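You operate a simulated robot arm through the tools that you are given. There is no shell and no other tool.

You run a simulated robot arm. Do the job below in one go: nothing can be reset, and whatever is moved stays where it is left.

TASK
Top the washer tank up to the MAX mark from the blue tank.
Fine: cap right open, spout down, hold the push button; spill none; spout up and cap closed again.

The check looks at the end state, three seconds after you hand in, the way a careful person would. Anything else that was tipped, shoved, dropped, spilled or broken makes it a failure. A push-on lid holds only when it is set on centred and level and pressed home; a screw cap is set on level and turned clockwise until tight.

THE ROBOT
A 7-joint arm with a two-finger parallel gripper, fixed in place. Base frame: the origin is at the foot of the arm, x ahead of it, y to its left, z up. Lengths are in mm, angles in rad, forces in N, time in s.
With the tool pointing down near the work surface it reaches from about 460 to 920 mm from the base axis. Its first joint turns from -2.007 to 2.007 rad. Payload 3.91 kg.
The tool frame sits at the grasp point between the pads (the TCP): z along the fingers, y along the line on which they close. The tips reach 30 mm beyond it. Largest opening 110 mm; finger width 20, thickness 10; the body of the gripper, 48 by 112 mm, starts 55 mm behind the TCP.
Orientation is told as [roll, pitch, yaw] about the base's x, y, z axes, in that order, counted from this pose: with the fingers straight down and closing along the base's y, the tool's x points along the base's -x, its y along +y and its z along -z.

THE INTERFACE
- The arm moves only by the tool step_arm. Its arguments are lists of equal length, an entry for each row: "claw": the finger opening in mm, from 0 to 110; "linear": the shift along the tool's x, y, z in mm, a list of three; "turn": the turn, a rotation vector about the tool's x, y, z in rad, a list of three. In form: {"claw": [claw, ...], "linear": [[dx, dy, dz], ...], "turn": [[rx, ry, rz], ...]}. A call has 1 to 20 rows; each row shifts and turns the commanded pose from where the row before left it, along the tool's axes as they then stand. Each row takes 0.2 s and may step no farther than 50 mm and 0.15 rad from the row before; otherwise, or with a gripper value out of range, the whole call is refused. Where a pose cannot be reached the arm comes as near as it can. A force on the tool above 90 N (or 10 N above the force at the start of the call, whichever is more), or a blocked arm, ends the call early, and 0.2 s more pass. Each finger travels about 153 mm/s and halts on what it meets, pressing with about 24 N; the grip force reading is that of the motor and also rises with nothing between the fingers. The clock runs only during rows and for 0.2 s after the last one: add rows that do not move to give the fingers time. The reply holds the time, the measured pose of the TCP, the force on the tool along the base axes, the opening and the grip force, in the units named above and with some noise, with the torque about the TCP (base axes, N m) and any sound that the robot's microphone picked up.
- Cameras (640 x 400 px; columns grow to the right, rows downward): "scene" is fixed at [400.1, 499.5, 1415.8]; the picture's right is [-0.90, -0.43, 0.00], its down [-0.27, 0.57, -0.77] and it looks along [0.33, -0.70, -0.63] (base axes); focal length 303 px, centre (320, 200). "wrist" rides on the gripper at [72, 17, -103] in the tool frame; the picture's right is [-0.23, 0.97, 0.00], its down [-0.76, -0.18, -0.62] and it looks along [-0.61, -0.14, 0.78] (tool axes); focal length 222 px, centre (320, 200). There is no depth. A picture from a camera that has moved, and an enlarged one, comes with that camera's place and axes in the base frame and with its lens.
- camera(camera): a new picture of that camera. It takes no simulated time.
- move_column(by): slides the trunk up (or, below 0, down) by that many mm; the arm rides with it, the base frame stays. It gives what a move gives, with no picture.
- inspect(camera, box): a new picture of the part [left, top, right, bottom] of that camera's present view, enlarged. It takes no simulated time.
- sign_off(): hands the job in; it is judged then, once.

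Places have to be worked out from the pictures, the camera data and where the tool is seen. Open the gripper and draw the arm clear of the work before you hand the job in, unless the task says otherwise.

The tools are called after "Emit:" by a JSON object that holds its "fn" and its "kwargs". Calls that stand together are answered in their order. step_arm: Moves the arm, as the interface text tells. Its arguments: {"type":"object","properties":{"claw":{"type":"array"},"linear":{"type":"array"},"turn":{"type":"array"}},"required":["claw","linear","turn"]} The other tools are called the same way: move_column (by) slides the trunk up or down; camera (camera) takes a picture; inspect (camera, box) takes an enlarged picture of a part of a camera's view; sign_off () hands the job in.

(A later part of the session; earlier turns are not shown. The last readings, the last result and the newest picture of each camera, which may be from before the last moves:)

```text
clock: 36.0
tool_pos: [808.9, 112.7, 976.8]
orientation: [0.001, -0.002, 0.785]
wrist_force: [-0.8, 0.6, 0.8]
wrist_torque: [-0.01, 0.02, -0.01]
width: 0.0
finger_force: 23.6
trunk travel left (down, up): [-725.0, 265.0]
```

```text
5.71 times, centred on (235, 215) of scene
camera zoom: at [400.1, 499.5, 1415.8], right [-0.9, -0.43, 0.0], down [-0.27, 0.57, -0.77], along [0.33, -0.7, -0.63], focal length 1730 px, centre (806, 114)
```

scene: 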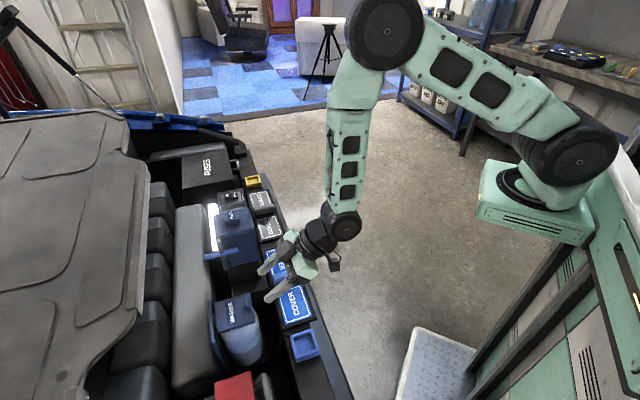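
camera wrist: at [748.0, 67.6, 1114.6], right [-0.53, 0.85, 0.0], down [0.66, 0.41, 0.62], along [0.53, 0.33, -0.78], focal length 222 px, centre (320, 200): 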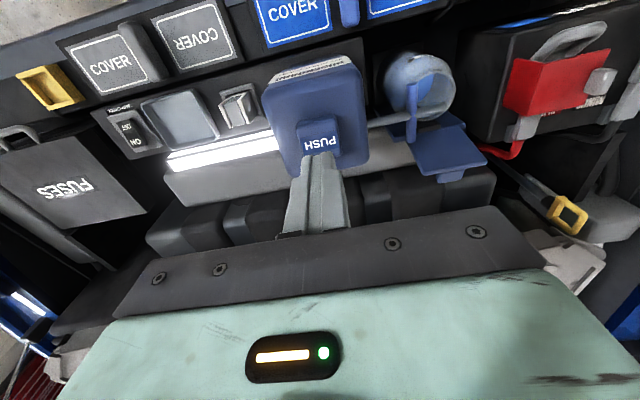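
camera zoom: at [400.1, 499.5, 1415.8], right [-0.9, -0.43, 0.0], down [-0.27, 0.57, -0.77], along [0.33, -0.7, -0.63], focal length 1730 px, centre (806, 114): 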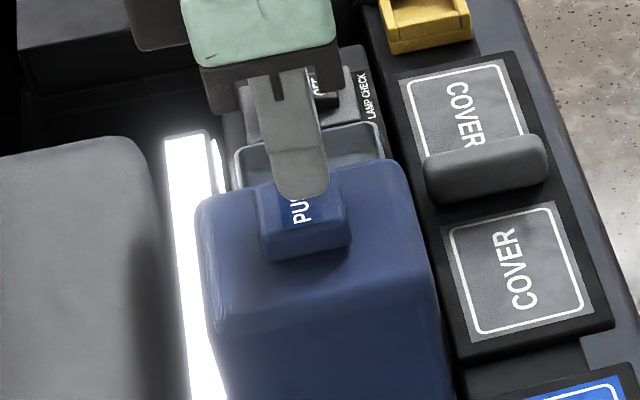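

Tips at z≈946, no contact yet. I go down in 2 mm steps.

Emit:
{"fn": "step_arm", "kwargs": {"claw": [0, 0], "linear": [[0, 0, 2], [0, 0, 2]], "turn": [[0, 0, 0], [0, 0, 0]]}}

Emit:
{"fn": "inspect", "kwargs": {"camera": "scene", "box": [240, 315, 275, 350]}}

Emit:
{"fn": "inspect", "kwargs": {"camera": "scene", "box": [205, 185, 265, 245]}}

```text
clock: 36.6
tool_pos: [808.4, 113.1, 973.6]
orientation: [0.0, -0.002, 0.788]
wrist_force: [-0.7, 0.8, 0.2]
wrist_torque: [0.03, 0.03, 0.0]
width: 0.0
finger_force: 24.5
trunk travel left (down, up): [-725.0, 265.0]
```

```text
11.43 times, centred on (258, 332) of scene
camera zoom: at [400.1, 499.5, 1415.8], right [-0.9, -0.43, 0.0], down [-0.27, 0.57, -0.77], along [0.33, -0.7, -0.63], focal length 3460 px, centre (1034, -1314)
```

zoom: 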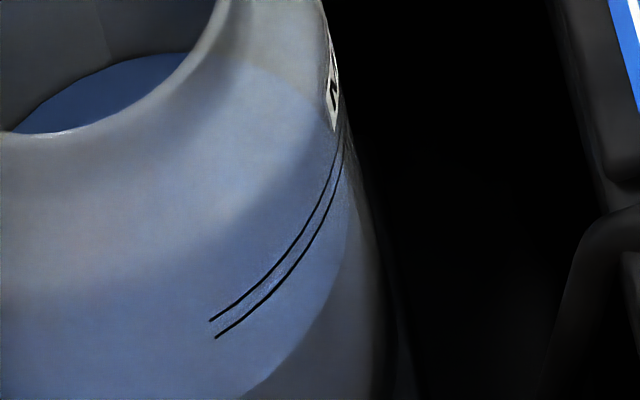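

```text
6.67 times, centred on (235, 215) of scene
camera zoom: at [400.1, 499.5, 1415.8], right [-0.9, -0.43, 0.0], down [-0.27, 0.57, -0.77], along [0.33, -0.7, -0.63], focal length 2018 px, centre (887, 100)
```

zoom: 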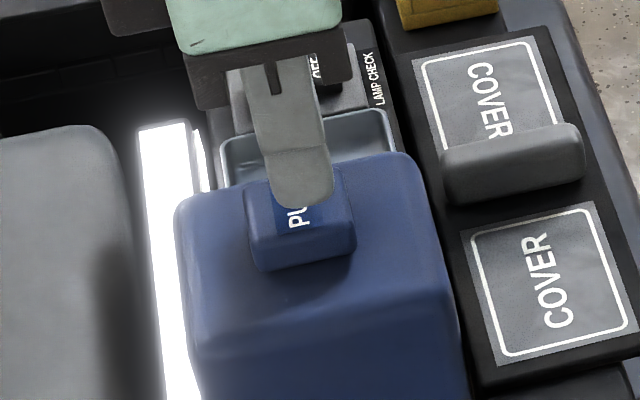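

Level unchanged, still no contact. Two more 2 mm steps.

Emit:
{"fn": "step_arm", "kwargs": {"claw": [0, 0], "linear": [[0, 0, 2], [0, 0, 2]], "turn": [[0, 0, 0], [0, 0, 0]]}}

Emit:
{"fn": "inspect", "kwargs": {"camera": "scene", "box": [240, 315, 275, 350]}}

```text
clock: 37.2
tool_pos: [808.4, 114.1, 969.1]
orientation: [0.002, -0.001, 0.788]
wrist_force: [0.2, 0.4, 0.4]
wrist_torque: [0.01, 0.01, 0.04]
width: 0.0
finger_force: 23.6
trunk travel left (down, up): [-725.0, 265.0]
```

```text
11.43 times, centred on (258, 332) of scene
camera zoom: at [400.1, 499.5, 1415.8], right [-0.9, -0.43, 0.0], down [-0.27, 0.57, -0.77], along [0.33, -0.7, -0.63], focal length 3460 px, centre (1034, -1314)
```

zoom: 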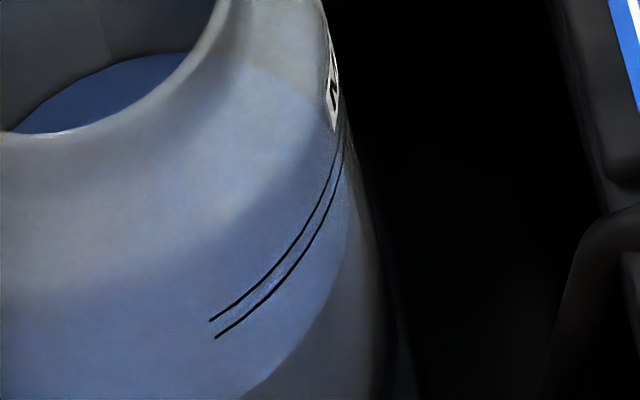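

Tips at about z=939, still free. Two more 2 mm steps.

Emit:
{"fn": "step_arm", "kwargs": {"claw": [0, 0], "linear": [[0, 0, 1.5], [0, 0, 1.5]], "turn": [[0, 0, 0], [0, 0, 0]]}}

Emit:
{"fn": "inspect", "kwargs": {"camera": "scene", "box": [240, 315, 275, 350]}}

Emit:
{"fn": "inspect", "kwargs": {"camera": "scene", "box": [205, 185, 265, 245]}}

```text
clock: 37.8
tool_pos: [810.4, 113.1, 967.0]
orientation: [0.001, 0.001, 0.786]
wrist_force: [0.2, 0.2, -0.2]
wrist_torque: [0.02, -0.01, -0.03]
width: 0.0
finger_force: 23.7
trunk travel left (down, up): [-725.0, 265.0]
```

```text
11.43 times, centred on (258, 332) of scene
camera zoom: at [400.1, 499.5, 1415.8], right [-0.9, -0.43, 0.0], down [-0.27, 0.57, -0.77], along [0.33, -0.7, -0.63], focal length 3460 px, centre (1034, -1314)
```

zoom: 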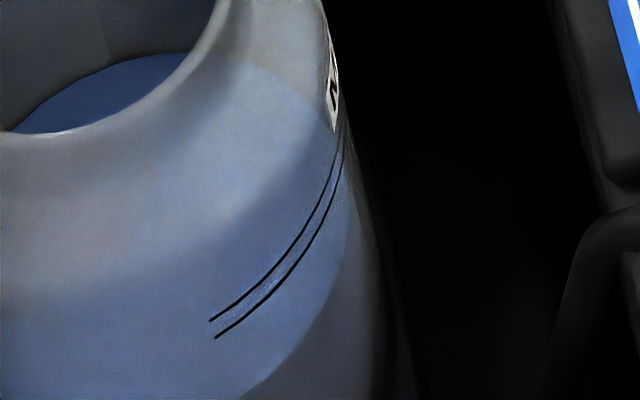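

```text
6.67 times, centred on (235, 215) of scene
camera zoom: at [400.1, 499.5, 1415.8], right [-0.9, -0.43, 0.0], down [-0.27, 0.57, -0.77], along [0.33, -0.7, -0.63], focal length 2018 px, centre (887, 100)
```

zoom: 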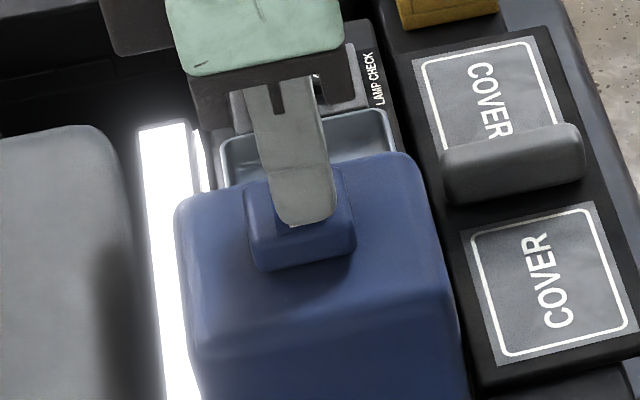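

Almost touching visually. Continue down 3 mm.

Emit:
{"fn": "step_arm", "kwargs": {"claw": [0, 0], "linear": [[0, 0, 1.5], [0, 0, 1.5]], "turn": [[0, 0, 0], [0, 0, 0]]}}

Emit:
{"fn": "inspect", "kwargs": {"camera": "scene", "box": [240, 315, 275, 350]}}

```text
clock: 38.4
tool_pos: [808.1, 112.6, 962.5]
orientation: [0.001, -0.001, 0.787]
wrist_force: [0.6, 0.2, 0.3]
wrist_torque: [-0.01, 0.01, 0.01]
width: 0.2
finger_force: 23.7
trunk travel left (down, up): [-725.0, 265.0]
```

```text
11.43 times, centred on (258, 332) of scene
camera zoom: at [400.1, 499.5, 1415.8], right [-0.9, -0.43, 0.0], down [-0.27, 0.57, -0.77], along [0.33, -0.7, -0.63], focal length 3460 px, centre (1034, -1314)
```

zoom: 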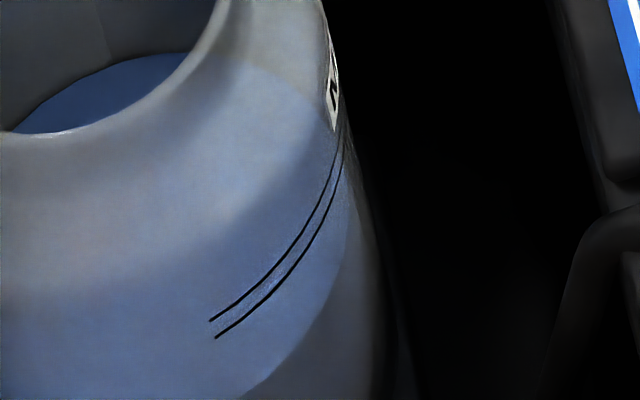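

Emit:
{"fn": "step_arm", "kwargs": {"claw": [0, 0], "linear": [[0, 0, 1.5], [0, 0, 1.5]], "turn": [[0, 0, 0], [0, 0, 0]]}}

Emit:
{"fn": "inspect", "kwargs": {"camera": "scene", "box": [240, 315, 275, 350]}}

Emit:
{"fn": "inspect", "kwargs": {"camera": "scene", "box": [205, 185, 265, 245]}}

```text
clock: 39.0
tool_pos: [808.1, 113.7, 959.9]
orientation: [0.0, -0.001, 0.787]
wrist_force: [1.5, 0.6, 2.5]
wrist_torque: [0.0, -0.05, 0.04]
width: 0.0
finger_force: 23.8
trunk travel left (down, up): [-725.0, 265.0]
```

```text
11.43 times, centred on (258, 332) of scene
camera zoom: at [400.1, 499.5, 1415.8], right [-0.9, -0.43, 0.0], down [-0.27, 0.57, -0.77], along [0.33, -0.7, -0.63], focal length 3460 px, centre (1034, -1314)
```

zoom: 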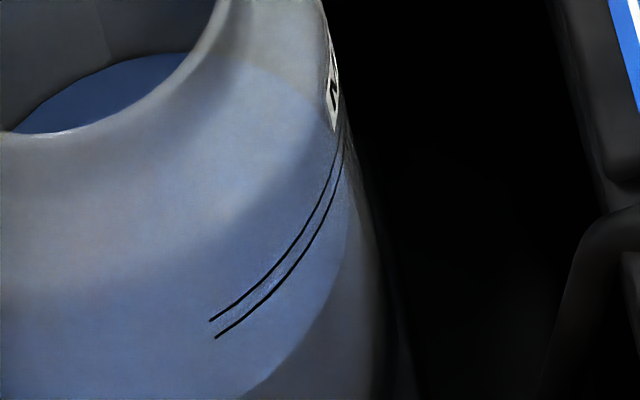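

```text
6.67 times, centred on (235, 215) of scene
camera zoom: at [400.1, 499.5, 1415.8], right [-0.9, -0.43, 0.0], down [-0.27, 0.57, -0.77], along [0.33, -0.7, -0.63], focal length 2018 px, centre (887, 100)
```

zoom: 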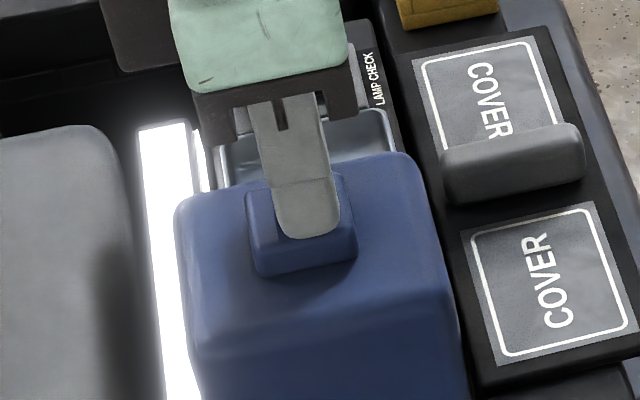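

Force reads 2.5 N, so contact begins at tip z≈930. I press 2 mm further and check force and level.

Emit:
{"fn": "step_arm", "kwargs": {"claw": [0], "linear": [[0, 0, 2]], "turn": [[0, 0, 0]]}}

Emit:
{"fn": "inspect", "kwargs": {"camera": "scene", "box": [240, 315, 275, 350]}}

Emit:
{"fn": "inspect", "kwargs": {"camera": "scene", "box": [205, 260, 275, 350]}}

```text
clock: 39.4
tool_pos: [807.9, 112.9, 957.8]
orientation: [0.001, -0.002, 0.788]
wrist_force: [0.5, -0.8, 2.7]
wrist_torque: [-0.02, -0.01, 0.02]
width: 0.3
finger_force: 24.6
trunk travel left (down, up): [-725.0, 265.0]
```

```text
11.43 times, centred on (258, 332) of scene
camera zoom: at [400.1, 499.5, 1415.8], right [-0.9, -0.43, 0.0], down [-0.27, 0.57, -0.77], along [0.33, -0.7, -0.63], focal length 3460 px, centre (1034, -1314)
```

zoom: 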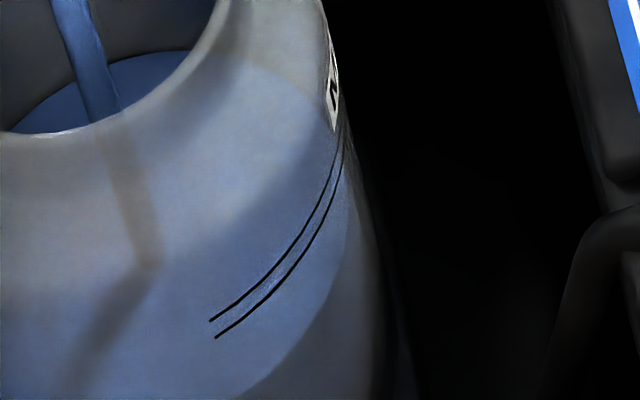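

```text
4.44 times, centred on (240, 305) of scene
camera zoom: at [400.1, 499.5, 1415.8], right [-0.9, -0.43, 0.0], down [-0.27, 0.57, -0.77], along [0.33, -0.7, -0.63], focal length 1346 px, centre (676, -267)
```

zoom: 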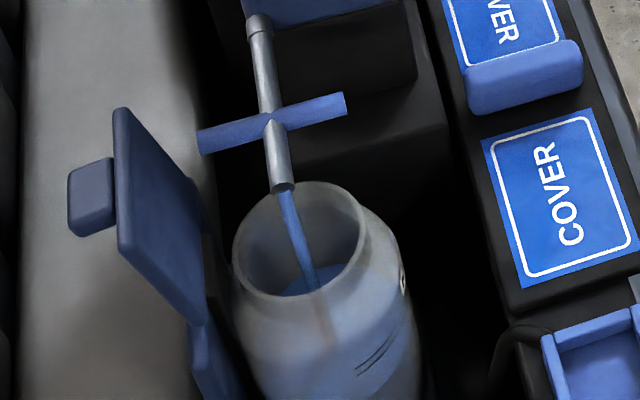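

Fluid streams cleanly from the spout into the mouth. I hold the button for a few rows and check the level.

Emit:
{"fn": "step_arm", "kwargs": {"claw": [0, 0, 0], "linear": [[0, 0, 0], [0, 0, 0], [0, 0, 0]], "turn": [[0, 0, 0], [0, 0, 0], [0, 0, 0]]}}

Emit:
{"fn": "inspect", "kwargs": {"camera": "scene", "box": [240, 315, 275, 350]}}

Emit:
{"fn": "inspect", "kwargs": {"camera": "scene", "box": [205, 260, 275, 350]}}

```text
clock: 40.2
tool_pos: [808.3, 114.5, 958.6]
orientation: [-0.001, 0.0, 0.786]
wrist_force: [0.3, -0.2, 2.4]
wrist_torque: [-0.02, -0.02, -0.02]
width: 0.1
finger_force: 24.0
trunk travel left (down, up): [-725.0, 265.0]
heard: click
```

```text
11.43 times, centred on (258, 332) of scene
camera zoom: at [400.1, 499.5, 1415.8], right [-0.9, -0.43, 0.0], down [-0.27, 0.57, -0.77], along [0.33, -0.7, -0.63], focal length 3460 px, centre (1034, -1314)
```

zoom: 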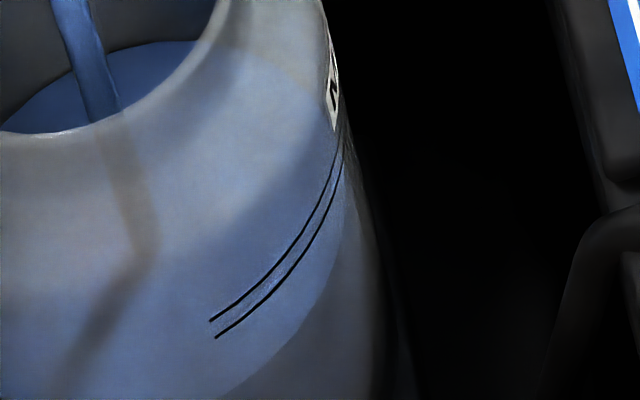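

```text
4.44 times, centred on (240, 305) of scene
camera zoom: at [400.1, 499.5, 1415.8], right [-0.9, -0.43, 0.0], down [-0.27, 0.57, -0.77], along [0.33, -0.7, -0.63], focal length 1346 px, centre (676, -267)
```

zoom: 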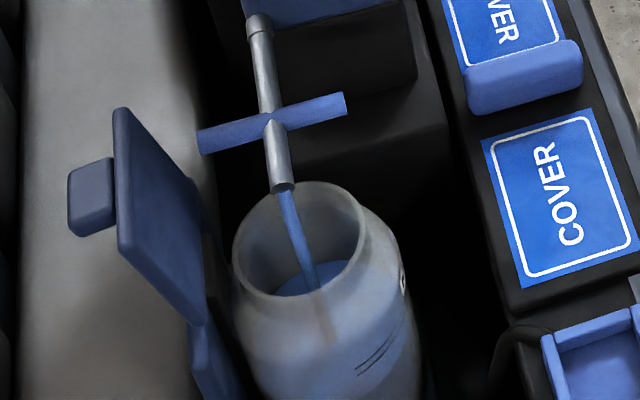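

The level is climbing (about a quarter of the way in 0.8 s). I hold for another second and re-check.

Emit:
{"fn": "step_arm", "kwargs": {"claw": [0, 0, 0, 0], "linear": [[0, 0, 0], [0, 0, 0], [0, 0, 0], [0, 0, 0]], "turn": [[0, 0, 0], [0, 0, 0], [0, 0, 0], [0, 0, 0]]}}

Emit:
{"fn": "inspect", "kwargs": {"camera": "scene", "box": [240, 315, 275, 350]}}

Emit:
{"fn": "inspect", "kwargs": {"camera": "scene", "box": [222, 305, 282, 370]}}

```text
clock: 41.2
tool_pos: [808.1, 113.4, 959.0]
orientation: [0.0, 0.0, 0.787]
wrist_force: [1.0, -0.3, 4.0]
wrist_torque: [-0.05, -0.01, 0.01]
width: 0.2
finger_force: 24.1
trunk travel left (down, up): [-725.0, 265.0]
```

```text
11.43 times, centred on (258, 332) of scene
camera zoom: at [400.1, 499.5, 1415.8], right [-0.9, -0.43, 0.0], down [-0.27, 0.57, -0.77], along [0.33, -0.7, -0.63], focal length 3460 px, centre (1034, -1314)
```

zoom: 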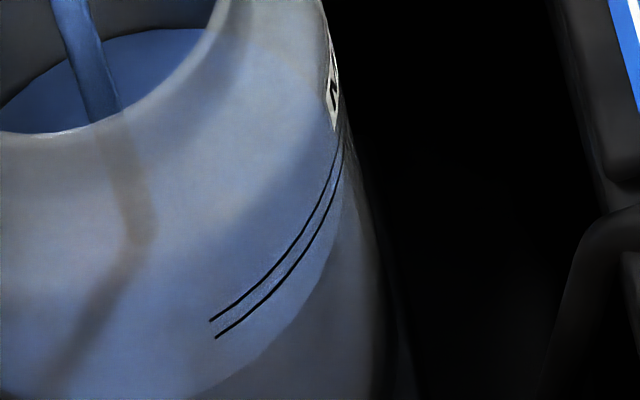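

```text
6.15 times, centred on (252, 338) of scene
camera zoom: at [400.1, 499.5, 1415.8], right [-0.9, -0.43, 0.0], down [-0.27, 0.57, -0.77], along [0.33, -0.7, -0.63], focal length 1863 px, centre (738, -646)
```

zoom: 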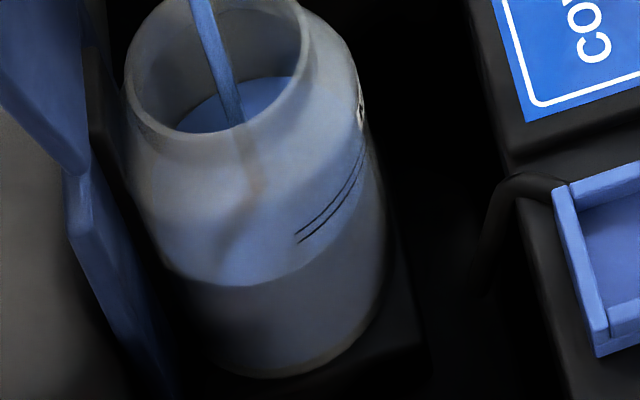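

Emit:
{"fn": "inspect", "kwargs": {"camera": "scene", "box": [246, 326, 272, 352]}}

```text
15.38 times, centred on (259, 339) of scene
camera zoom: at [400.1, 499.5, 1415.8], right [-0.9, -0.43, 0.0], down [-0.27, 0.57, -0.77], along [0.33, -0.7, -0.63], focal length 4658 px, centre (1258, -1938)
```

zoom: 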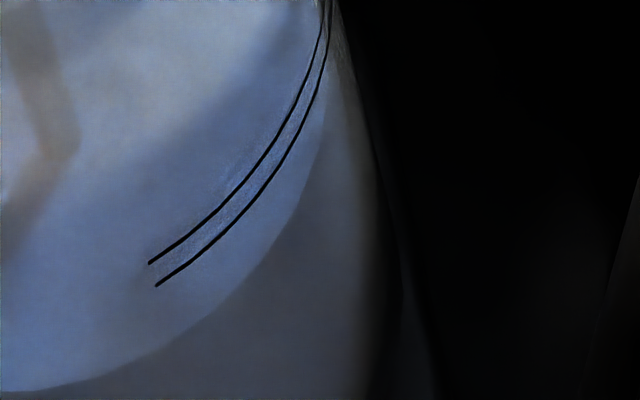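

At higher zoom the surface edge is about 12 mm below the lower MAX line (line spacing ≈6 mm), rising about 7 mm/s. I hold 1 s more.

Emit:
{"fn": "step_arm", "kwargs": {"claw": [0, 0, 0, 0], "linear": [[0, 0, 0], [0, 0, 0], [0, 0, 0], [0, 0, 0]], "turn": [[0, 0, 0], [0, 0, 0], [0, 0, 0], [0, 0, 0]]}}

Emit:
{"fn": "inspect", "kwargs": {"camera": "scene", "box": [246, 326, 272, 352]}}

```text
clock: 42.2
tool_pos: [807.9, 112.7, 958.3]
orientation: [0.0, 0.0, 0.787]
wrist_force: [0.7, -0.3, 2.9]
wrist_torque: [-0.02, -0.06, 0.02]
width: 0.0
finger_force: 23.9
trunk travel left (down, up): [-725.0, 265.0]
```

```text
15.38 times, centred on (259, 339) of scene
camera zoom: at [400.1, 499.5, 1415.8], right [-0.9, -0.43, 0.0], down [-0.27, 0.57, -0.77], along [0.33, -0.7, -0.63], focal length 4658 px, centre (1258, -1938)
```

zoom: 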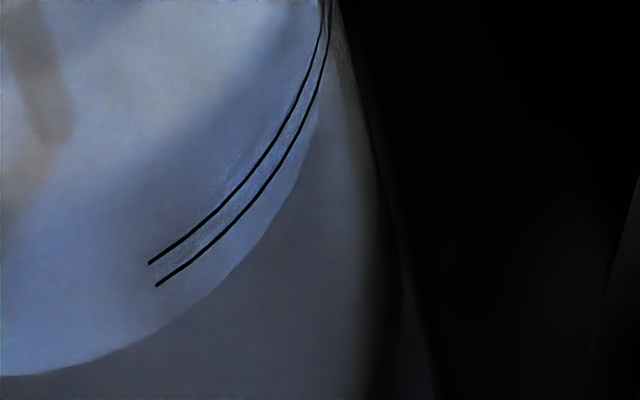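

The edge moved up ~22 px in 1 s; about 27 px remain to the lower line and ~38 px to mid-band. I hold 1 s more.

Emit:
{"fn": "step_arm", "kwargs": {"claw": [0, 0, 0, 0], "linear": [[0, 0, 0], [0, 0, 0], [0, 0, 0], [0, 0, 0]], "turn": [[0, 0, 0], [0, 0, 0], [0, 0, 0], [0, 0, 0]]}}

Emit:
{"fn": "inspect", "kwargs": {"camera": "scene", "box": [246, 326, 272, 352]}}

```text
clock: 43.2
tool_pos: [808.4, 114.3, 957.3]
orientation: [0.0, 0.0, 0.787]
wrist_force: [1.2, -0.3, 2.5]
wrist_torque: [0.0, -0.02, 0.02]
width: 0.2
finger_force: 24.0
trunk travel left (down, up): [-725.0, 265.0]
```

```text
15.38 times, centred on (259, 339) of scene
camera zoom: at [400.1, 499.5, 1415.8], right [-0.9, -0.43, 0.0], down [-0.27, 0.57, -0.77], along [0.33, -0.7, -0.63], focal length 4658 px, centre (1258, -1938)
```

zoom: 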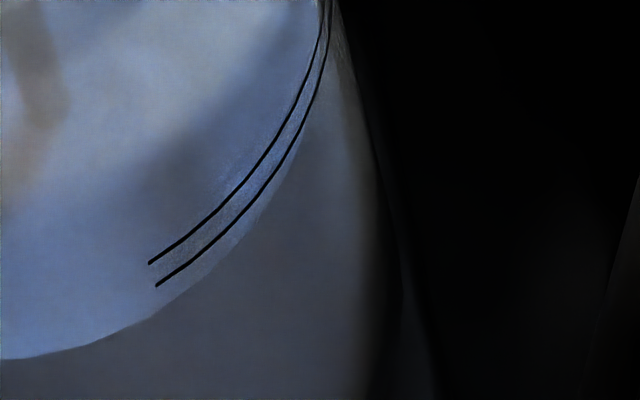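

The edge now appears roughly 4 mm below the lower line, but this view is steep (wall thickness can mislead). I release the button now, then will verify the level from a low, nearly horizontal view before a final top-up.

Emit:
{"fn": "step_arm", "kwargs": {"claw": [0, 0, 0, 0], "linear": [[0, 0, -10], [0, 0, -30], [0, 0, -20], [0, 0, 0]], "turn": [[0, 0, 0], [0, 0, 0], [0, 0, 0], [0, 0, 0]]}}

Emit:
{"fn": "inspect", "kwargs": {"camera": "scene", "box": [246, 326, 272, 352]}}

Emit:
{"fn": "inspect", "kwargs": {"camera": "scene", "box": [205, 260, 275, 350]}}

```text
clock: 44.2
tool_pos: [810.0, 113.4, 1017.2]
orientation: [0.0, 0.0, 0.787]
wrist_force: [0.9, 0.2, -0.2]
wrist_torque: [-0.04, 0.01, 0.01]
width: 0.1
finger_force: 23.9
trunk travel left (down, up): [-725.0, 265.0]
```

```text
15.38 times, centred on (259, 339) of scene
camera zoom: at [400.1, 499.5, 1415.8], right [-0.9, -0.43, 0.0], down [-0.27, 0.57, -0.77], along [0.33, -0.7, -0.63], focal length 4658 px, centre (1258, -1938)
```

zoom: 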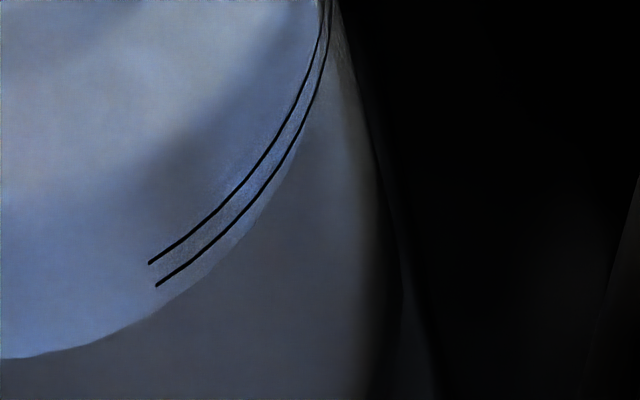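

```text
4.44 times, centred on (240, 305) of scene
camera zoom: at [400.1, 499.5, 1415.8], right [-0.9, -0.43, 0.0], down [-0.27, 0.57, -0.77], along [0.33, -0.7, -0.63], focal length 1346 px, centre (676, -267)
```

zoom: 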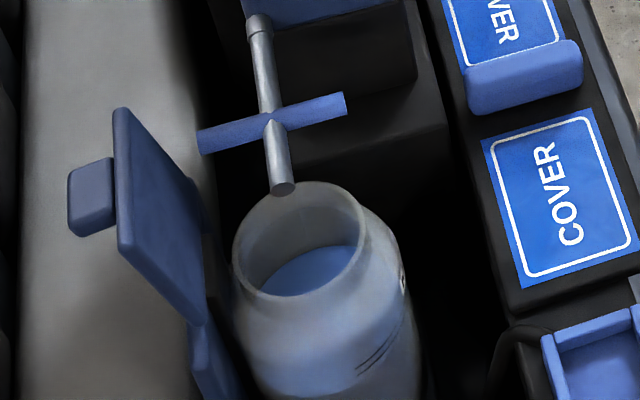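

Flow stopped cleanly with no drip. I go round to the fender side with the tilted tool for a low view of the level.

Emit:
{"fn": "step_arm", "kwargs": {"claw": [0, 0, 0, 0, 58, 58, 58, 58, 58, 58, 58, 58, 58, 58, 58, 58], "linear": [[23.3, 37.2, 0], [23.3, 37.2, 0], [23.3, 37.2, 0], [23.3, 37.2, 0], [0, 0, 0], [0, 0, 0], [0, 0, 0], [0, 0, 0], [0, 0, 0], [0, 0, 0], [26.2, 0, 30.7], [26.2, 0, 30.7], [26.2, 0, 30.7], [26.2, 0, 30.7], [26.2, 0, 30.7], [26.2, 0, 30.7]], "turn": [[0, 0, 0], [0, 0, 0], [0, 0, 0], [0, 0, 0], [0, -0.1455, 0], [0, -0.1455, 0], [0, -0.1455, 0], [0, -0.1455, 0], [0, -0.1455, 0], [0, -0.1455, 0], [0, 0, 0], [0, 0, 0], [0, 0, 0], [0, 0, 0], [0, 0, 0], [0, 0, 0]]}}

Emit:
{"fn": "camera", "kwargs": {"camera": "wrist"}}

Emit:
{"fn": "inspect", "kwargs": {"camera": "wrist", "box": [250, 30, 400, 180]}}

```text
clock: 47.6
tool_pos: [666.6, 182.6, 778.5]
orientation: [0.001, -0.875, 0.786]
wrist_force: [-0.4, 0.3, -0.4]
wrist_torque: [-0.01, 0.0, -0.01]
width: 58.1
finger_force: 0.0
trunk travel left (down, up): [-725.0, 265.0]
```

```text
taken
camera wrist: at [565.5, 106.2, 789.5], right [-0.59, 0.79, 0.17], down [0.13, -0.12, 0.98], along [0.8, 0.6, -0.04], focal length 222 px, centre (320, 200)
```

wrist: 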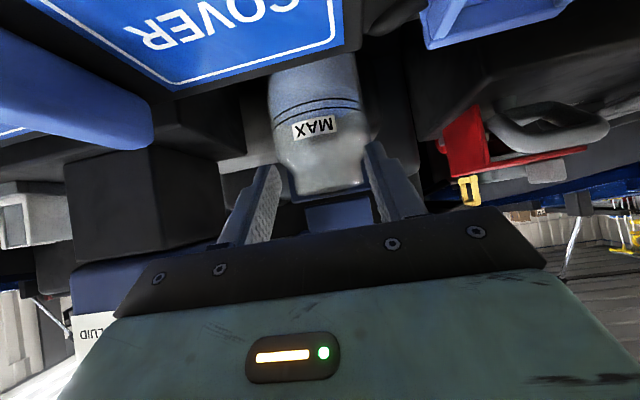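

```text
2.67 times, centred on (325, 105) of wrist
camera zoom: at [565.5, 106.2, 789.5], right [-0.59, 0.79, 0.17], down [0.13, -0.12, 0.98], along [0.8, 0.6, -0.04], focal length 592 px, centre (307, 453)
```

zoom: 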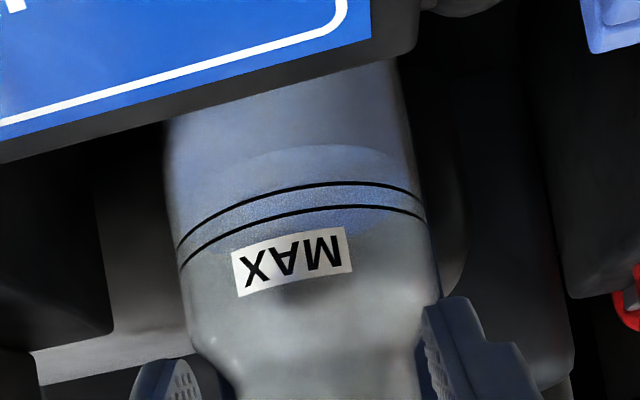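

Emit:
{"fn": "inspect", "kwargs": {"camera": "wrist", "box": [260, 55, 370, 145]}}

```text
4.44 times, centred on (315, 100) of wrist
camera zoom: at [565.5, 106.2, 789.5], right [-0.59, 0.79, 0.17], down [0.13, -0.12, 0.98], along [0.8, 0.6, -0.04], focal length 987 px, centre (342, 644)
```

zoom: 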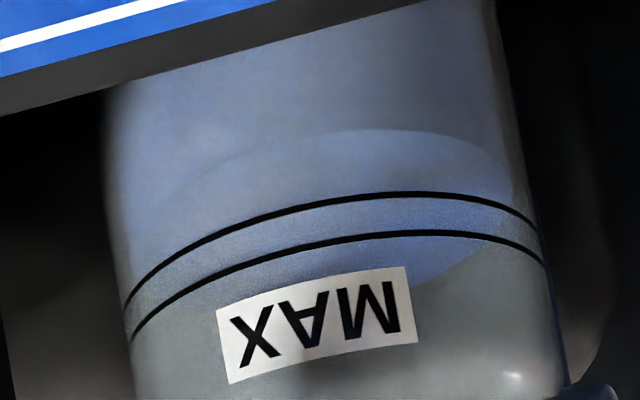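

By geometry (using the near and far edges of the surface in this view) the level is at z≈692 and the MAX lines at ≈706 and ≈713, so about 17 mm more is wanted at ≈6 mm/s. I go back above the button.

Emit:
{"fn": "step_arm", "kwargs": {"claw": [58, 58, 58, 58, 58, 58, 20, 0, 0, 0, 0, 0, 0, 0, 0, 0], "linear": [[-26.2, 0, -30.7], [-26.2, 0, -30.7], [-26.2, 0, -30.7], [-26.2, 0, -30.7], [-26.2, 0, -30.7], [-26.2, 0, -30.7], [0, 0, 0], [0, 0, 0], [0, 0, 0], [0, 0, 0], [0, 0, 0], [0, 0, 0], [-23.3, -37.2, 0], [-23.3, -37.2, 0], [-23.3, -37.2, 0], [-23.3, -37.2, 0]], "turn": [[0, 0, 0], [0, 0, 0], [0, 0, 0], [0, 0, 0], [0, 0, 0], [0, 0, 0], [0, 0.1455, 0], [0, 0.1455, 0], [0, 0.1455, 0], [0, 0.1455, 0], [0, 0.1455, 0], [0, 0.1455, 0], [0, 0, 0], [0, 0, 0], [0, 0, 0], [0, 0, 0]]}}

Emit:
{"fn": "inspect", "kwargs": {"camera": "wrist", "box": [260, 60, 390, 190]}}

Emit:
{"fn": "inspect", "kwargs": {"camera": "scene", "box": [205, 260, 275, 350]}}

```text
clock: 51.0
tool_pos: [808.8, 115.7, 1019.9]
orientation: [0.0, -0.002, 0.787]
wrist_force: [-1.0, 0.3, -0.7]
wrist_torque: [-0.05, -0.04, -0.01]
width: 0.2
finger_force: 24.2
trunk travel left (down, up): [-725.0, 265.0]
```

```text
3.08 times, centred on (325, 125) of wrist
camera zoom: at [744.3, 76.1, 1124.0], right [-0.53, 0.85, 0.0], down [0.66, 0.41, 0.62], along [0.53, 0.33, -0.78], focal length 684 px, centre (305, 431)
```

zoom: 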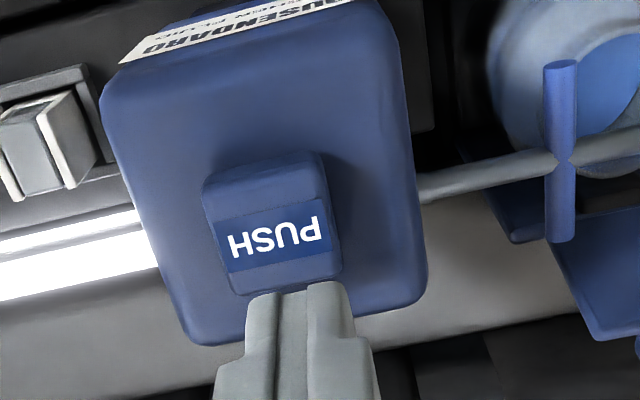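

```text
4.44 times, centred on (240, 305) of scene
camera zoom: at [400.1, 499.5, 1415.8], right [-0.9, -0.43, 0.0], down [-0.27, 0.57, -0.77], along [0.33, -0.7, -0.63], focal length 1346 px, centre (676, -267)
```

zoom: 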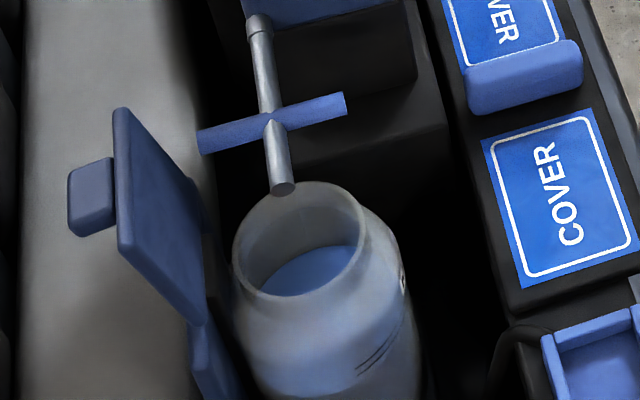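

Position is a few mm off the button's centre, so I correct by 5 mm, press, hold about 2 s, and release, all in one call.

Emit:
{"fn": "step_arm", "kwargs": {"claw": [0, 0, 0, 0, 0, 0, 0, 0, 0, 0, 0, 0, 0, 0, 0, 0], "linear": [[-2, -5, 20], [0, 0, 20], [0, 0, 14], [0, 0, 8.4], [0, 0, 0], [0, 0, 0], [0, 0, 0], [0, 0, 0], [0, 0, 0], [0, 0, 0], [0, 0, 0], [0, 0, 0], [0, 0, 0], [0, 0, -12], [0, 0, -30], [0, 0, -20]], "turn": [[0, 0, 0], [0, 0, 0], [0, 0, 0], [0, 0, 0], [0, 0, 0], [0, 0, 0], [0, 0, 0], [0, 0, 0], [0, 0, 0], [0, 0, 0], [0, 0, 0], [0, 0, 0], [0, 0, 0], [0, 0, 0], [0, 0, 0], [0, 0, 0]]}}

Emit:
{"fn": "inspect", "kwargs": {"camera": "scene", "box": [246, 326, 272, 352]}}

Emit:
{"fn": "inspect", "kwargs": {"camera": "scene", "box": [205, 260, 275, 350]}}

```text
clock: 54.4
tool_pos: [813.0, 108.9, 1019.2]
orientation: [0.001, 0.0, 0.788]
wrist_force: [0.6, -0.4, -0.1]
wrist_torque: [-0.02, -0.03, 0.0]
width: 0.2
finger_force: 24.5
trunk travel left (down, up): [-725.0, 265.0]
heard: click
```

```text
15.38 times, centred on (259, 339) of scene
camera zoom: at [400.1, 499.5, 1415.8], right [-0.9, -0.43, 0.0], down [-0.27, 0.57, -0.77], along [0.33, -0.7, -0.63], focal length 4658 px, centre (1258, -1938)
```

zoom: 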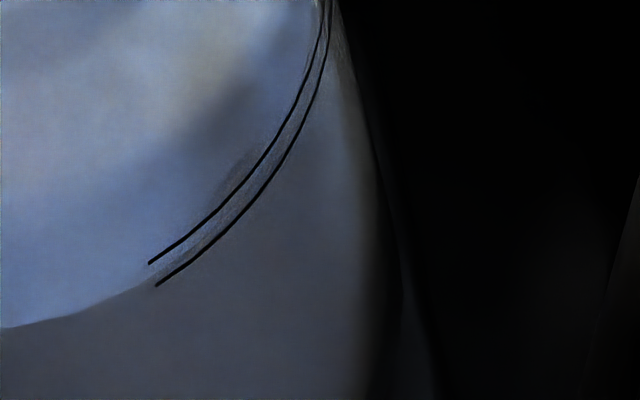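

```text
4.44 times, centred on (240, 305) of scene
camera zoom: at [400.1, 499.5, 1415.8], right [-0.9, -0.43, 0.0], down [-0.27, 0.57, -0.77], along [0.33, -0.7, -0.63], focal length 1346 px, centre (676, -267)
```

zoom: 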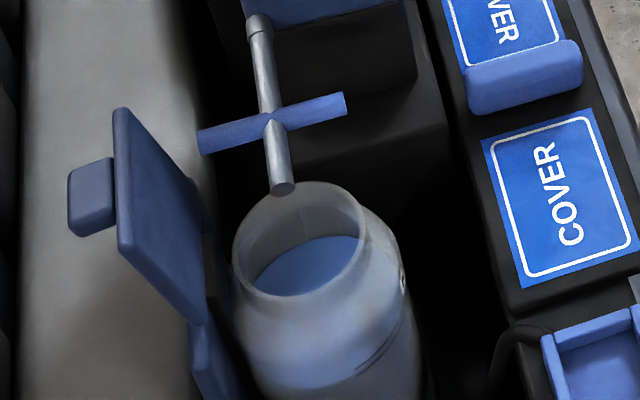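

The level rose about 8 mm. Back to the low view to measure it against the lines.

Emit:
{"fn": "step_arm", "kwargs": {"claw": [0, 0, 0, 0, 58, 58, 58, 58, 58, 58, 58, 58, 58, 58, 58, 58], "linear": [[23, 38.5, 0], [23, 38.5, 0], [23, 38.5, 0], [23, 38.5, 0], [0, 0, 0], [0, 0, 0], [0, 0, 0], [0, 0, 0], [0, 0, 0], [0, 0, 0], [26.2, 0, 30.7], [26.2, 0, 30.7], [26.2, 0, 30.7], [26.2, 0, 30.7], [26.2, 0, 30.7], [26.2, 0, 30.7]], "turn": [[0, 0, 0], [0, 0, 0], [0, 0, 0], [0, 0, 0], [0, -0.1455, 0], [0, -0.1455, 0], [0, -0.1455, 0], [0, -0.1455, 0], [0, -0.1455, 0], [0, -0.1455, 0], [0, 0, 0], [0, 0, 0], [0, 0, 0], [0, 0, 0], [0, 0, 0], [0, 0, 0]]}}

Emit:
{"fn": "inspect", "kwargs": {"camera": "wrist", "box": [260, 55, 370, 145]}}

Emit:
{"fn": "inspect", "kwargs": {"camera": "wrist", "box": [250, 30, 400, 180]}}

```text
clock: 57.8
tool_pos: [668.6, 184.3, 778.4]
orientation: [-0.002, -0.873, 0.787]
wrist_force: [0.1, -0.8, 0.0]
wrist_torque: [-0.02, 0.01, 0.0]
width: 58.0
finger_force: 0.1
trunk travel left (down, up): [-725.0, 265.0]
```

```text
4.44 times, centred on (315, 100) of wrist
camera zoom: at [567.0, 108.2, 789.6], right [-0.59, 0.79, 0.17], down [0.13, -0.12, 0.98], along [0.8, 0.6, -0.04], focal length 987 px, centre (342, 644)
```

zoom: 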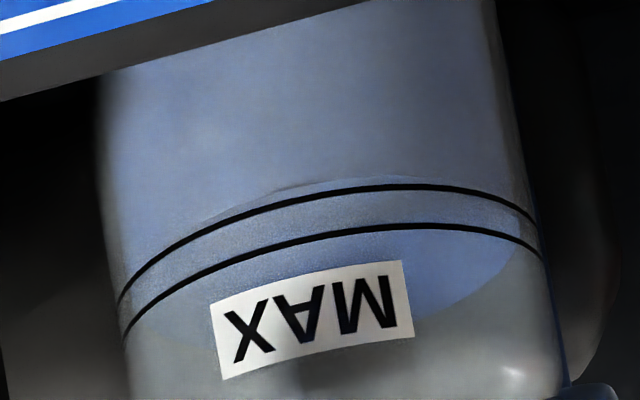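

```text
2.67 times, centred on (325, 105) of wrist
camera zoom: at [567.0, 108.2, 789.6], right [-0.59, 0.79, 0.17], down [0.13, -0.12, 0.98], along [0.8, 0.6, -0.04], focal length 592 px, centre (307, 453)
```

zoom: 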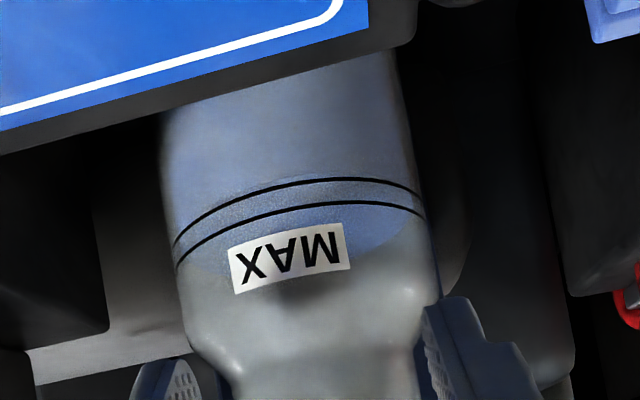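

The near edge is now only ~2 mm (apparent) under the lower line; geometry gives z≈701.3 against lines at 705.6 and 712.8, so about 8 mm to mid-band (~1.6 s). I return over the button.

Emit:
{"fn": "step_arm", "kwargs": {"claw": [58, 58, 58, 58, 58, 58, 20, 0, 0, 0, 0, 0, 0, 0, 0, 0], "linear": [[-26.2, 0, -30.7], [-26.2, 0, -30.7], [-26.2, 0, -30.7], [-26.2, 0, -30.7], [-26.2, 0, -30.7], [-26.2, 0, -30.7], [0, 0, 0], [0, 0, 0], [0, 0, 0], [0, 0, 0], [0, 0, 0], [0, 0, 0], [-23, -38.5, 0], [-23, -38.5, 0], [-23, -38.5, 0], [-23, -38.5, 0]], "turn": [[0, 0, 0], [0, 0, 0], [0, 0, 0], [0, 0, 0], [0, 0, 0], [0, 0, 0], [0, 0.1455, 0], [0, 0.1455, 0], [0, 0.1455, 0], [0, 0.1455, 0], [0, 0.1455, 0], [0, 0.1455, 0], [0, 0, 0], [0, 0, 0], [0, 0, 0], [0, 0, 0]]}}

Emit:
{"fn": "inspect", "kwargs": {"camera": "wrist", "box": [260, 60, 390, 190]}}

```text
clock: 61.2
tool_pos: [815.5, 113.1, 1018.7]
orientation: [0.0, 0.001, 0.787]
wrist_force: [-0.5, 0.5, 0.4]
wrist_torque: [-0.01, -0.03, 0.0]
width: 0.0
finger_force: 24.3
trunk travel left (down, up): [-725.0, 265.0]
```

```text
3.08 times, centred on (325, 125) of wrist
camera zoom: at [752.5, 73.3, 1122.5], right [-0.53, 0.85, 0.0], down [0.66, 0.41, 0.62], along [0.53, 0.33, -0.78], focal length 684 px, centre (305, 431)
```

zoom: 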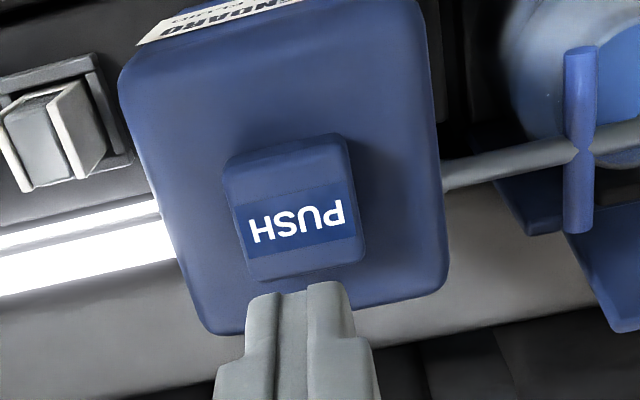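

Well centred on the button. I press, hold 7 rows (~1.6 s of flow), and release in one call.

Emit:
{"fn": "step_arm", "kwargs": {"claw": [0, 0, 0, 0, 0, 0, 0, 0, 0, 0, 0, 0, 0, 0], "linear": [[0, 0, 20], [0, 0, 20], [0, 0, 13.5], [0, 0, 8.4], [0, 0, 0], [0, 0, 0], [0, 0, 0], [0, 0, 0], [0, 0, 0], [0, 0, 0], [0, 0, 0], [0, 0, -12], [0, 0, -30], [0, 0, -20]], "turn": [[0, 0, 0], [0, 0, 0], [0, 0, 0], [0, 0, 0], [0, 0, 0], [0, 0, 0], [0, 0, 0], [0, 0, 0], [0, 0, 0], [0, 0, 0], [0, 0, 0], [0, 0, 0], [0, 0, 0], [0, 0, 0]]}}

Emit:
{"fn": "inspect", "kwargs": {"camera": "scene", "box": [246, 326, 272, 352]}}

Emit:
{"fn": "inspect", "kwargs": {"camera": "scene", "box": [205, 260, 275, 350]}}

```text
clock: 64.2
tool_pos: [814.7, 112.3, 1017.6]
orientation: [0.002, 0.0, 0.787]
wrist_force: [-0.2, -0.1, -0.8]
wrist_torque: [-0.02, 0.01, 0.01]
width: 0.1
finger_force: 24.7
trunk travel left (down, up): [-725.0, 265.0]
heard: click
```

```text
15.38 times, centred on (259, 339) of scene
camera zoom: at [400.1, 499.5, 1415.8], right [-0.9, -0.43, 0.0], down [-0.27, 0.57, -0.77], along [0.33, -0.7, -0.63], focal length 4658 px, centre (1258, -1938)
```

zoom: 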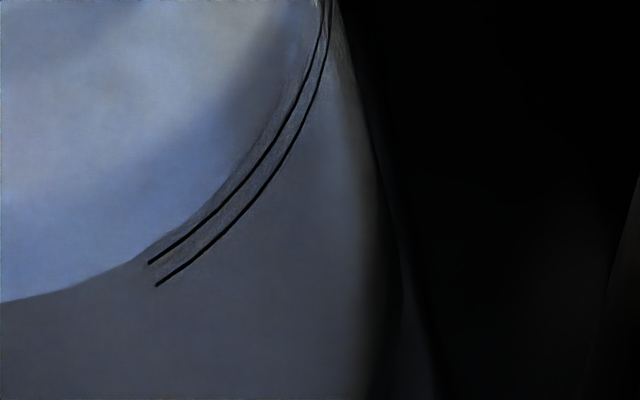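

```text
4.44 times, centred on (240, 305) of scene
camera zoom: at [400.1, 499.5, 1415.8], right [-0.9, -0.43, 0.0], down [-0.27, 0.57, -0.77], along [0.33, -0.7, -0.63], focal length 1346 px, centre (676, -267)
```

zoom: 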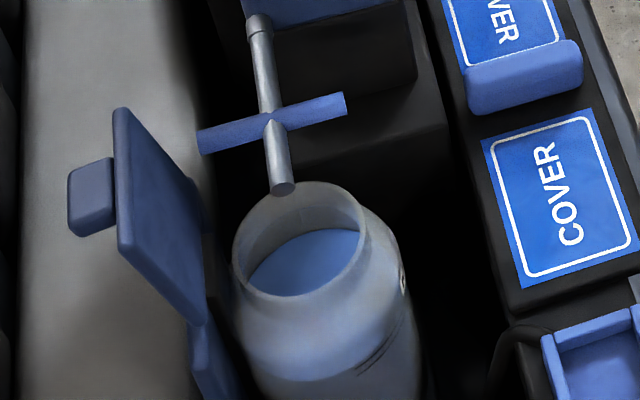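

In the steep view the edge sits just above the upper line, which matches mid-band after parallax. I verify again from the low view.

Emit:
{"fn": "step_arm", "kwargs": {"claw": [0, 0, 0, 0, 58, 58, 58, 58, 58, 58, 58, 58, 58, 58, 58, 58], "linear": [[23.9, 38.2, 0], [23.9, 38.2, 0], [23.9, 38.2, 0], [23.9, 38.2, 0], [0, 0, 0], [0, 0, 0], [0, 0, 0], [0, 0, 0], [0, 0, 0], [0, 0, 0], [26.2, 0, 30.7], [26.2, 0, 30.7], [26.2, 0, 30.7], [26.2, 0, 30.7], [26.2, 0, 30.7], [26.2, 0, 30.7]], "turn": [[0, 0, 0], [0, 0, 0], [0, 0, 0], [0, 0, 0], [0, -0.1455, 0], [0, -0.1455, 0], [0, -0.1455, 0], [0, -0.1455, 0], [0, -0.1455, 0], [0, -0.1455, 0], [0, 0, 0], [0, 0, 0], [0, 0, 0], [0, 0, 0], [0, 0, 0], [0, 0, 0]]}}

Emit:
{"fn": "inspect", "kwargs": {"camera": "wrist", "box": [260, 55, 370, 145]}}

Emit:
{"fn": "inspect", "kwargs": {"camera": "wrist", "box": [285, 75, 375, 135]}}

```text
clock: 67.6
tool_pos: [667.2, 180.1, 780.6]
orientation: [0.001, -0.874, 0.784]
wrist_force: [-0.9, -0.1, 0.0]
wrist_torque: [-0.03, -0.02, 0.01]
width: 58.2
finger_force: 0.0
trunk travel left (down, up): [-725.0, 265.0]
```

```text
4.44 times, centred on (315, 100) of wrist
camera zoom: at [566.1, 103.1, 791.3], right [-0.59, 0.79, 0.17], down [0.13, -0.12, 0.98], along [0.8, 0.6, -0.04], focal length 987 px, centre (342, 644)
```

zoom: 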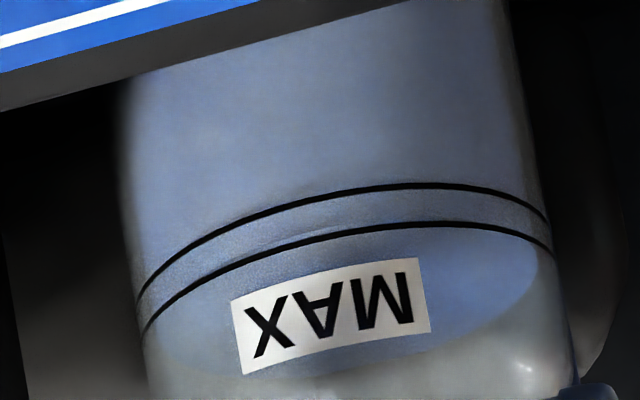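

```text
6.67 times, centred on (330, 105) of wrist
camera zoom: at [566.1, 103.1, 791.3], right [-0.59, 0.79, 0.17], down [0.13, -0.12, 0.98], along [0.8, 0.6, -0.04], focal length 1481 px, centre (253, 833)
```

zoom: 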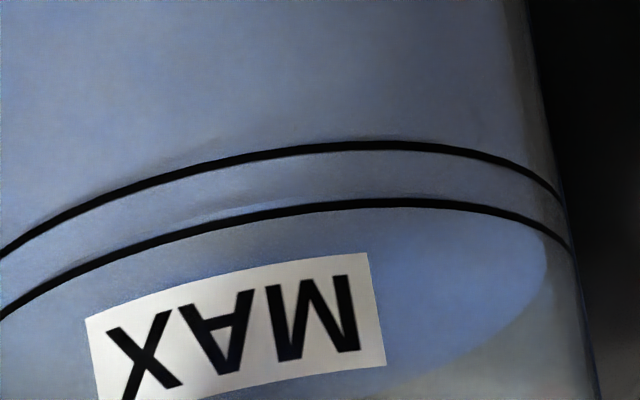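

The near edge now lies just under the upper line in the low view; geometry gives z≈709–710, i.e. inside the MAX band, about its middle. Filling is done, so I go back up and over to the spout's bar end to raise it.

Emit:
{"fn": "step_arm", "kwargs": {"claw": [58, 58, 58, 58, 58, 58, 40, 40, 40, 40, 40, 40, 36, 36, 36, 36], "linear": [[-26.2, 0, -30.7], [-26.2, 0, -30.7], [-26.2, 0, -30.7], [-26.2, 0, -30.7], [-26.2, 0, -30.7], [-26.2, 0, -30.7], [0, 0, 0], [0, 0, 0], [0, 0, 0], [0, 0, 0], [0, 0, 0], [0, 0, 0], [-39.3, -10.3, 0], [-39.3, -10.3, 0], [-39.3, -10.3, 0], [-39.3, -10.3, 0]], "turn": [[0, 0, 0], [0, 0, 0], [0, 0, 0], [0, 0, 0], [0, 0, 0], [0, 0, 0], [0, 0.1455, 0], [0, 0.1455, 0], [0, 0.1455, 0], [0, 0.1455, 0], [0, 0.1455, 0], [0, 0.1455, 0], [0, 0, 0], [0, 0, 0], [0, 0, 0], [0, 0, 0]]}}

Emit:
{"fn": "camera", "kwargs": {"camera": "wrist"}}

Emit:
{"fn": "inspect", "kwargs": {"camera": "scene", "box": [190, 220, 290, 340]}}

```text
clock: 71.0
tool_pos: [778.0, 237.2, 1016.8]
orientation: [0.0, 0.0, 0.786]
wrist_force: [-0.5, -1.3, 0.9]
wrist_torque: [0.01, -0.01, 0.02]
width: 36.1
finger_force: 0.0
trunk travel left (down, up): [-725.0, 265.0]
```

```text
taken
camera wrist: at [714.5, 198.2, 1121.1], right [-0.53, 0.85, 0.0], down [0.66, 0.41, 0.62], along [0.53, 0.33, -0.78], focal length 222 px, centre (320, 200)
```

wrist: 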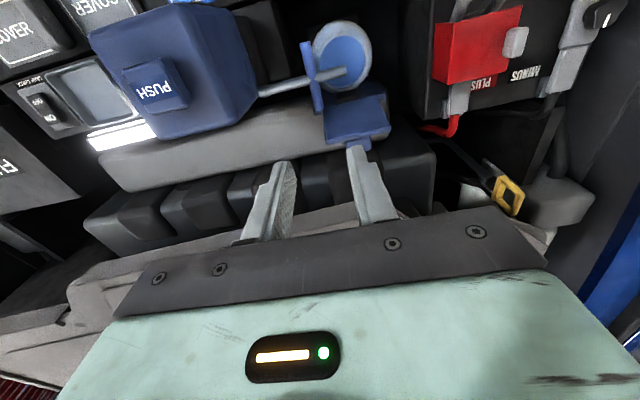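

```text
3.33 times, centred on (240, 280) of scene
camera zoom: at [400.1, 499.5, 1415.8], right [-0.9, -0.43, 0.0], down [-0.27, 0.57, -0.77], along [0.33, -0.7, -0.63], focal length 1009 px, centre (587, -67)
```

zoom: 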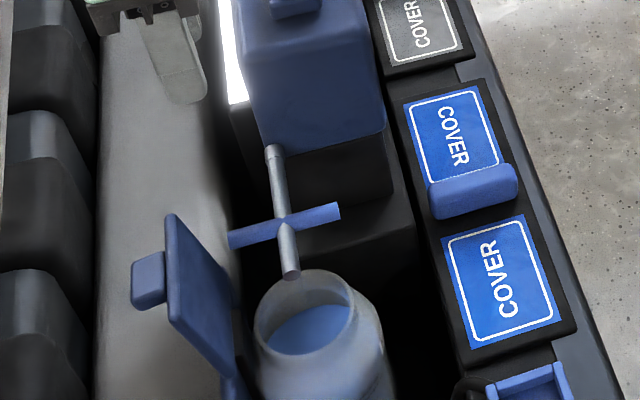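

Aligned above the bar's free end. I descend partway and check alignment closely.

Emit:
{"fn": "step_arm", "kwargs": {"claw": [36, 36, 36, 36], "linear": [[0, 0, 40], [0, 0, 40], [0, 0, 40], [0, 0, 17]], "turn": [[0, 0, 0], [0, 0, 0], [0, 0, 0], [0, 0, 0]]}}

Emit:
{"fn": "inspect", "kwargs": {"camera": "wrist", "box": [250, 40, 410, 220]}}

Emit:
{"fn": "inspect", "kwargs": {"camera": "scene", "box": [190, 240, 280, 330]}}

```text
clock: 72.0
tool_pos: [778.1, 236.0, 882.3]
orientation: [-0.001, 0.0, 0.788]
wrist_force: [-1.1, -0.5, -0.7]
wrist_torque: [-0.02, -0.04, 0.0]
width: 36.0
finger_force: 0.0
trunk travel left (down, up): [-725.0, 265.0]
```

```text
2.22 times, centred on (330, 130) of wrist
camera zoom: at [715.1, 197.0, 985.6], right [-0.53, 0.85, 0.0], down [0.66, 0.41, 0.62], along [0.53, 0.33, -0.78], focal length 494 px, centre (298, 356)
```

zoom: 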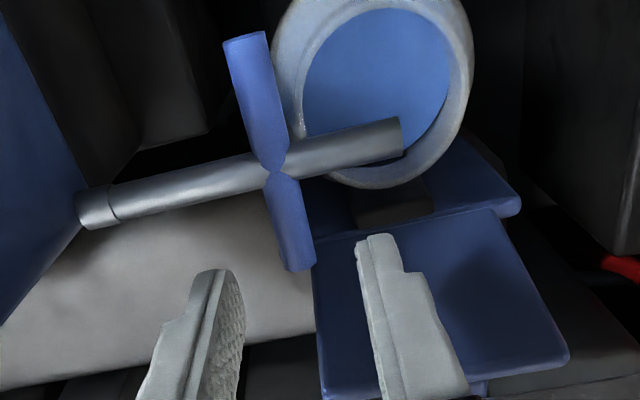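

```text
4.44 times, centred on (235, 285) of scene
camera zoom: at [400.1, 499.5, 1415.8], right [-0.9, -0.43, 0.0], down [-0.27, 0.57, -0.77], along [0.33, -0.7, -0.63], focal length 1346 px, centre (698, -178)
```

zoom: 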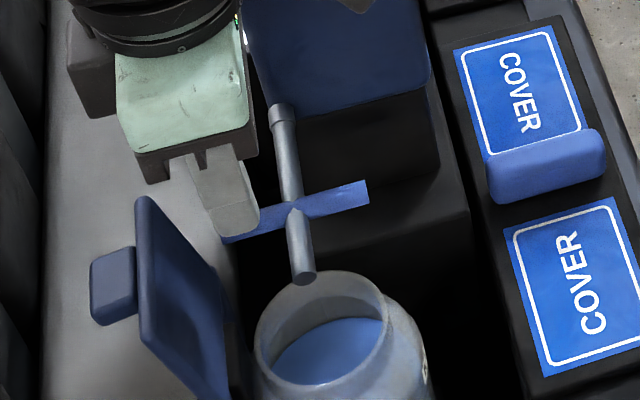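

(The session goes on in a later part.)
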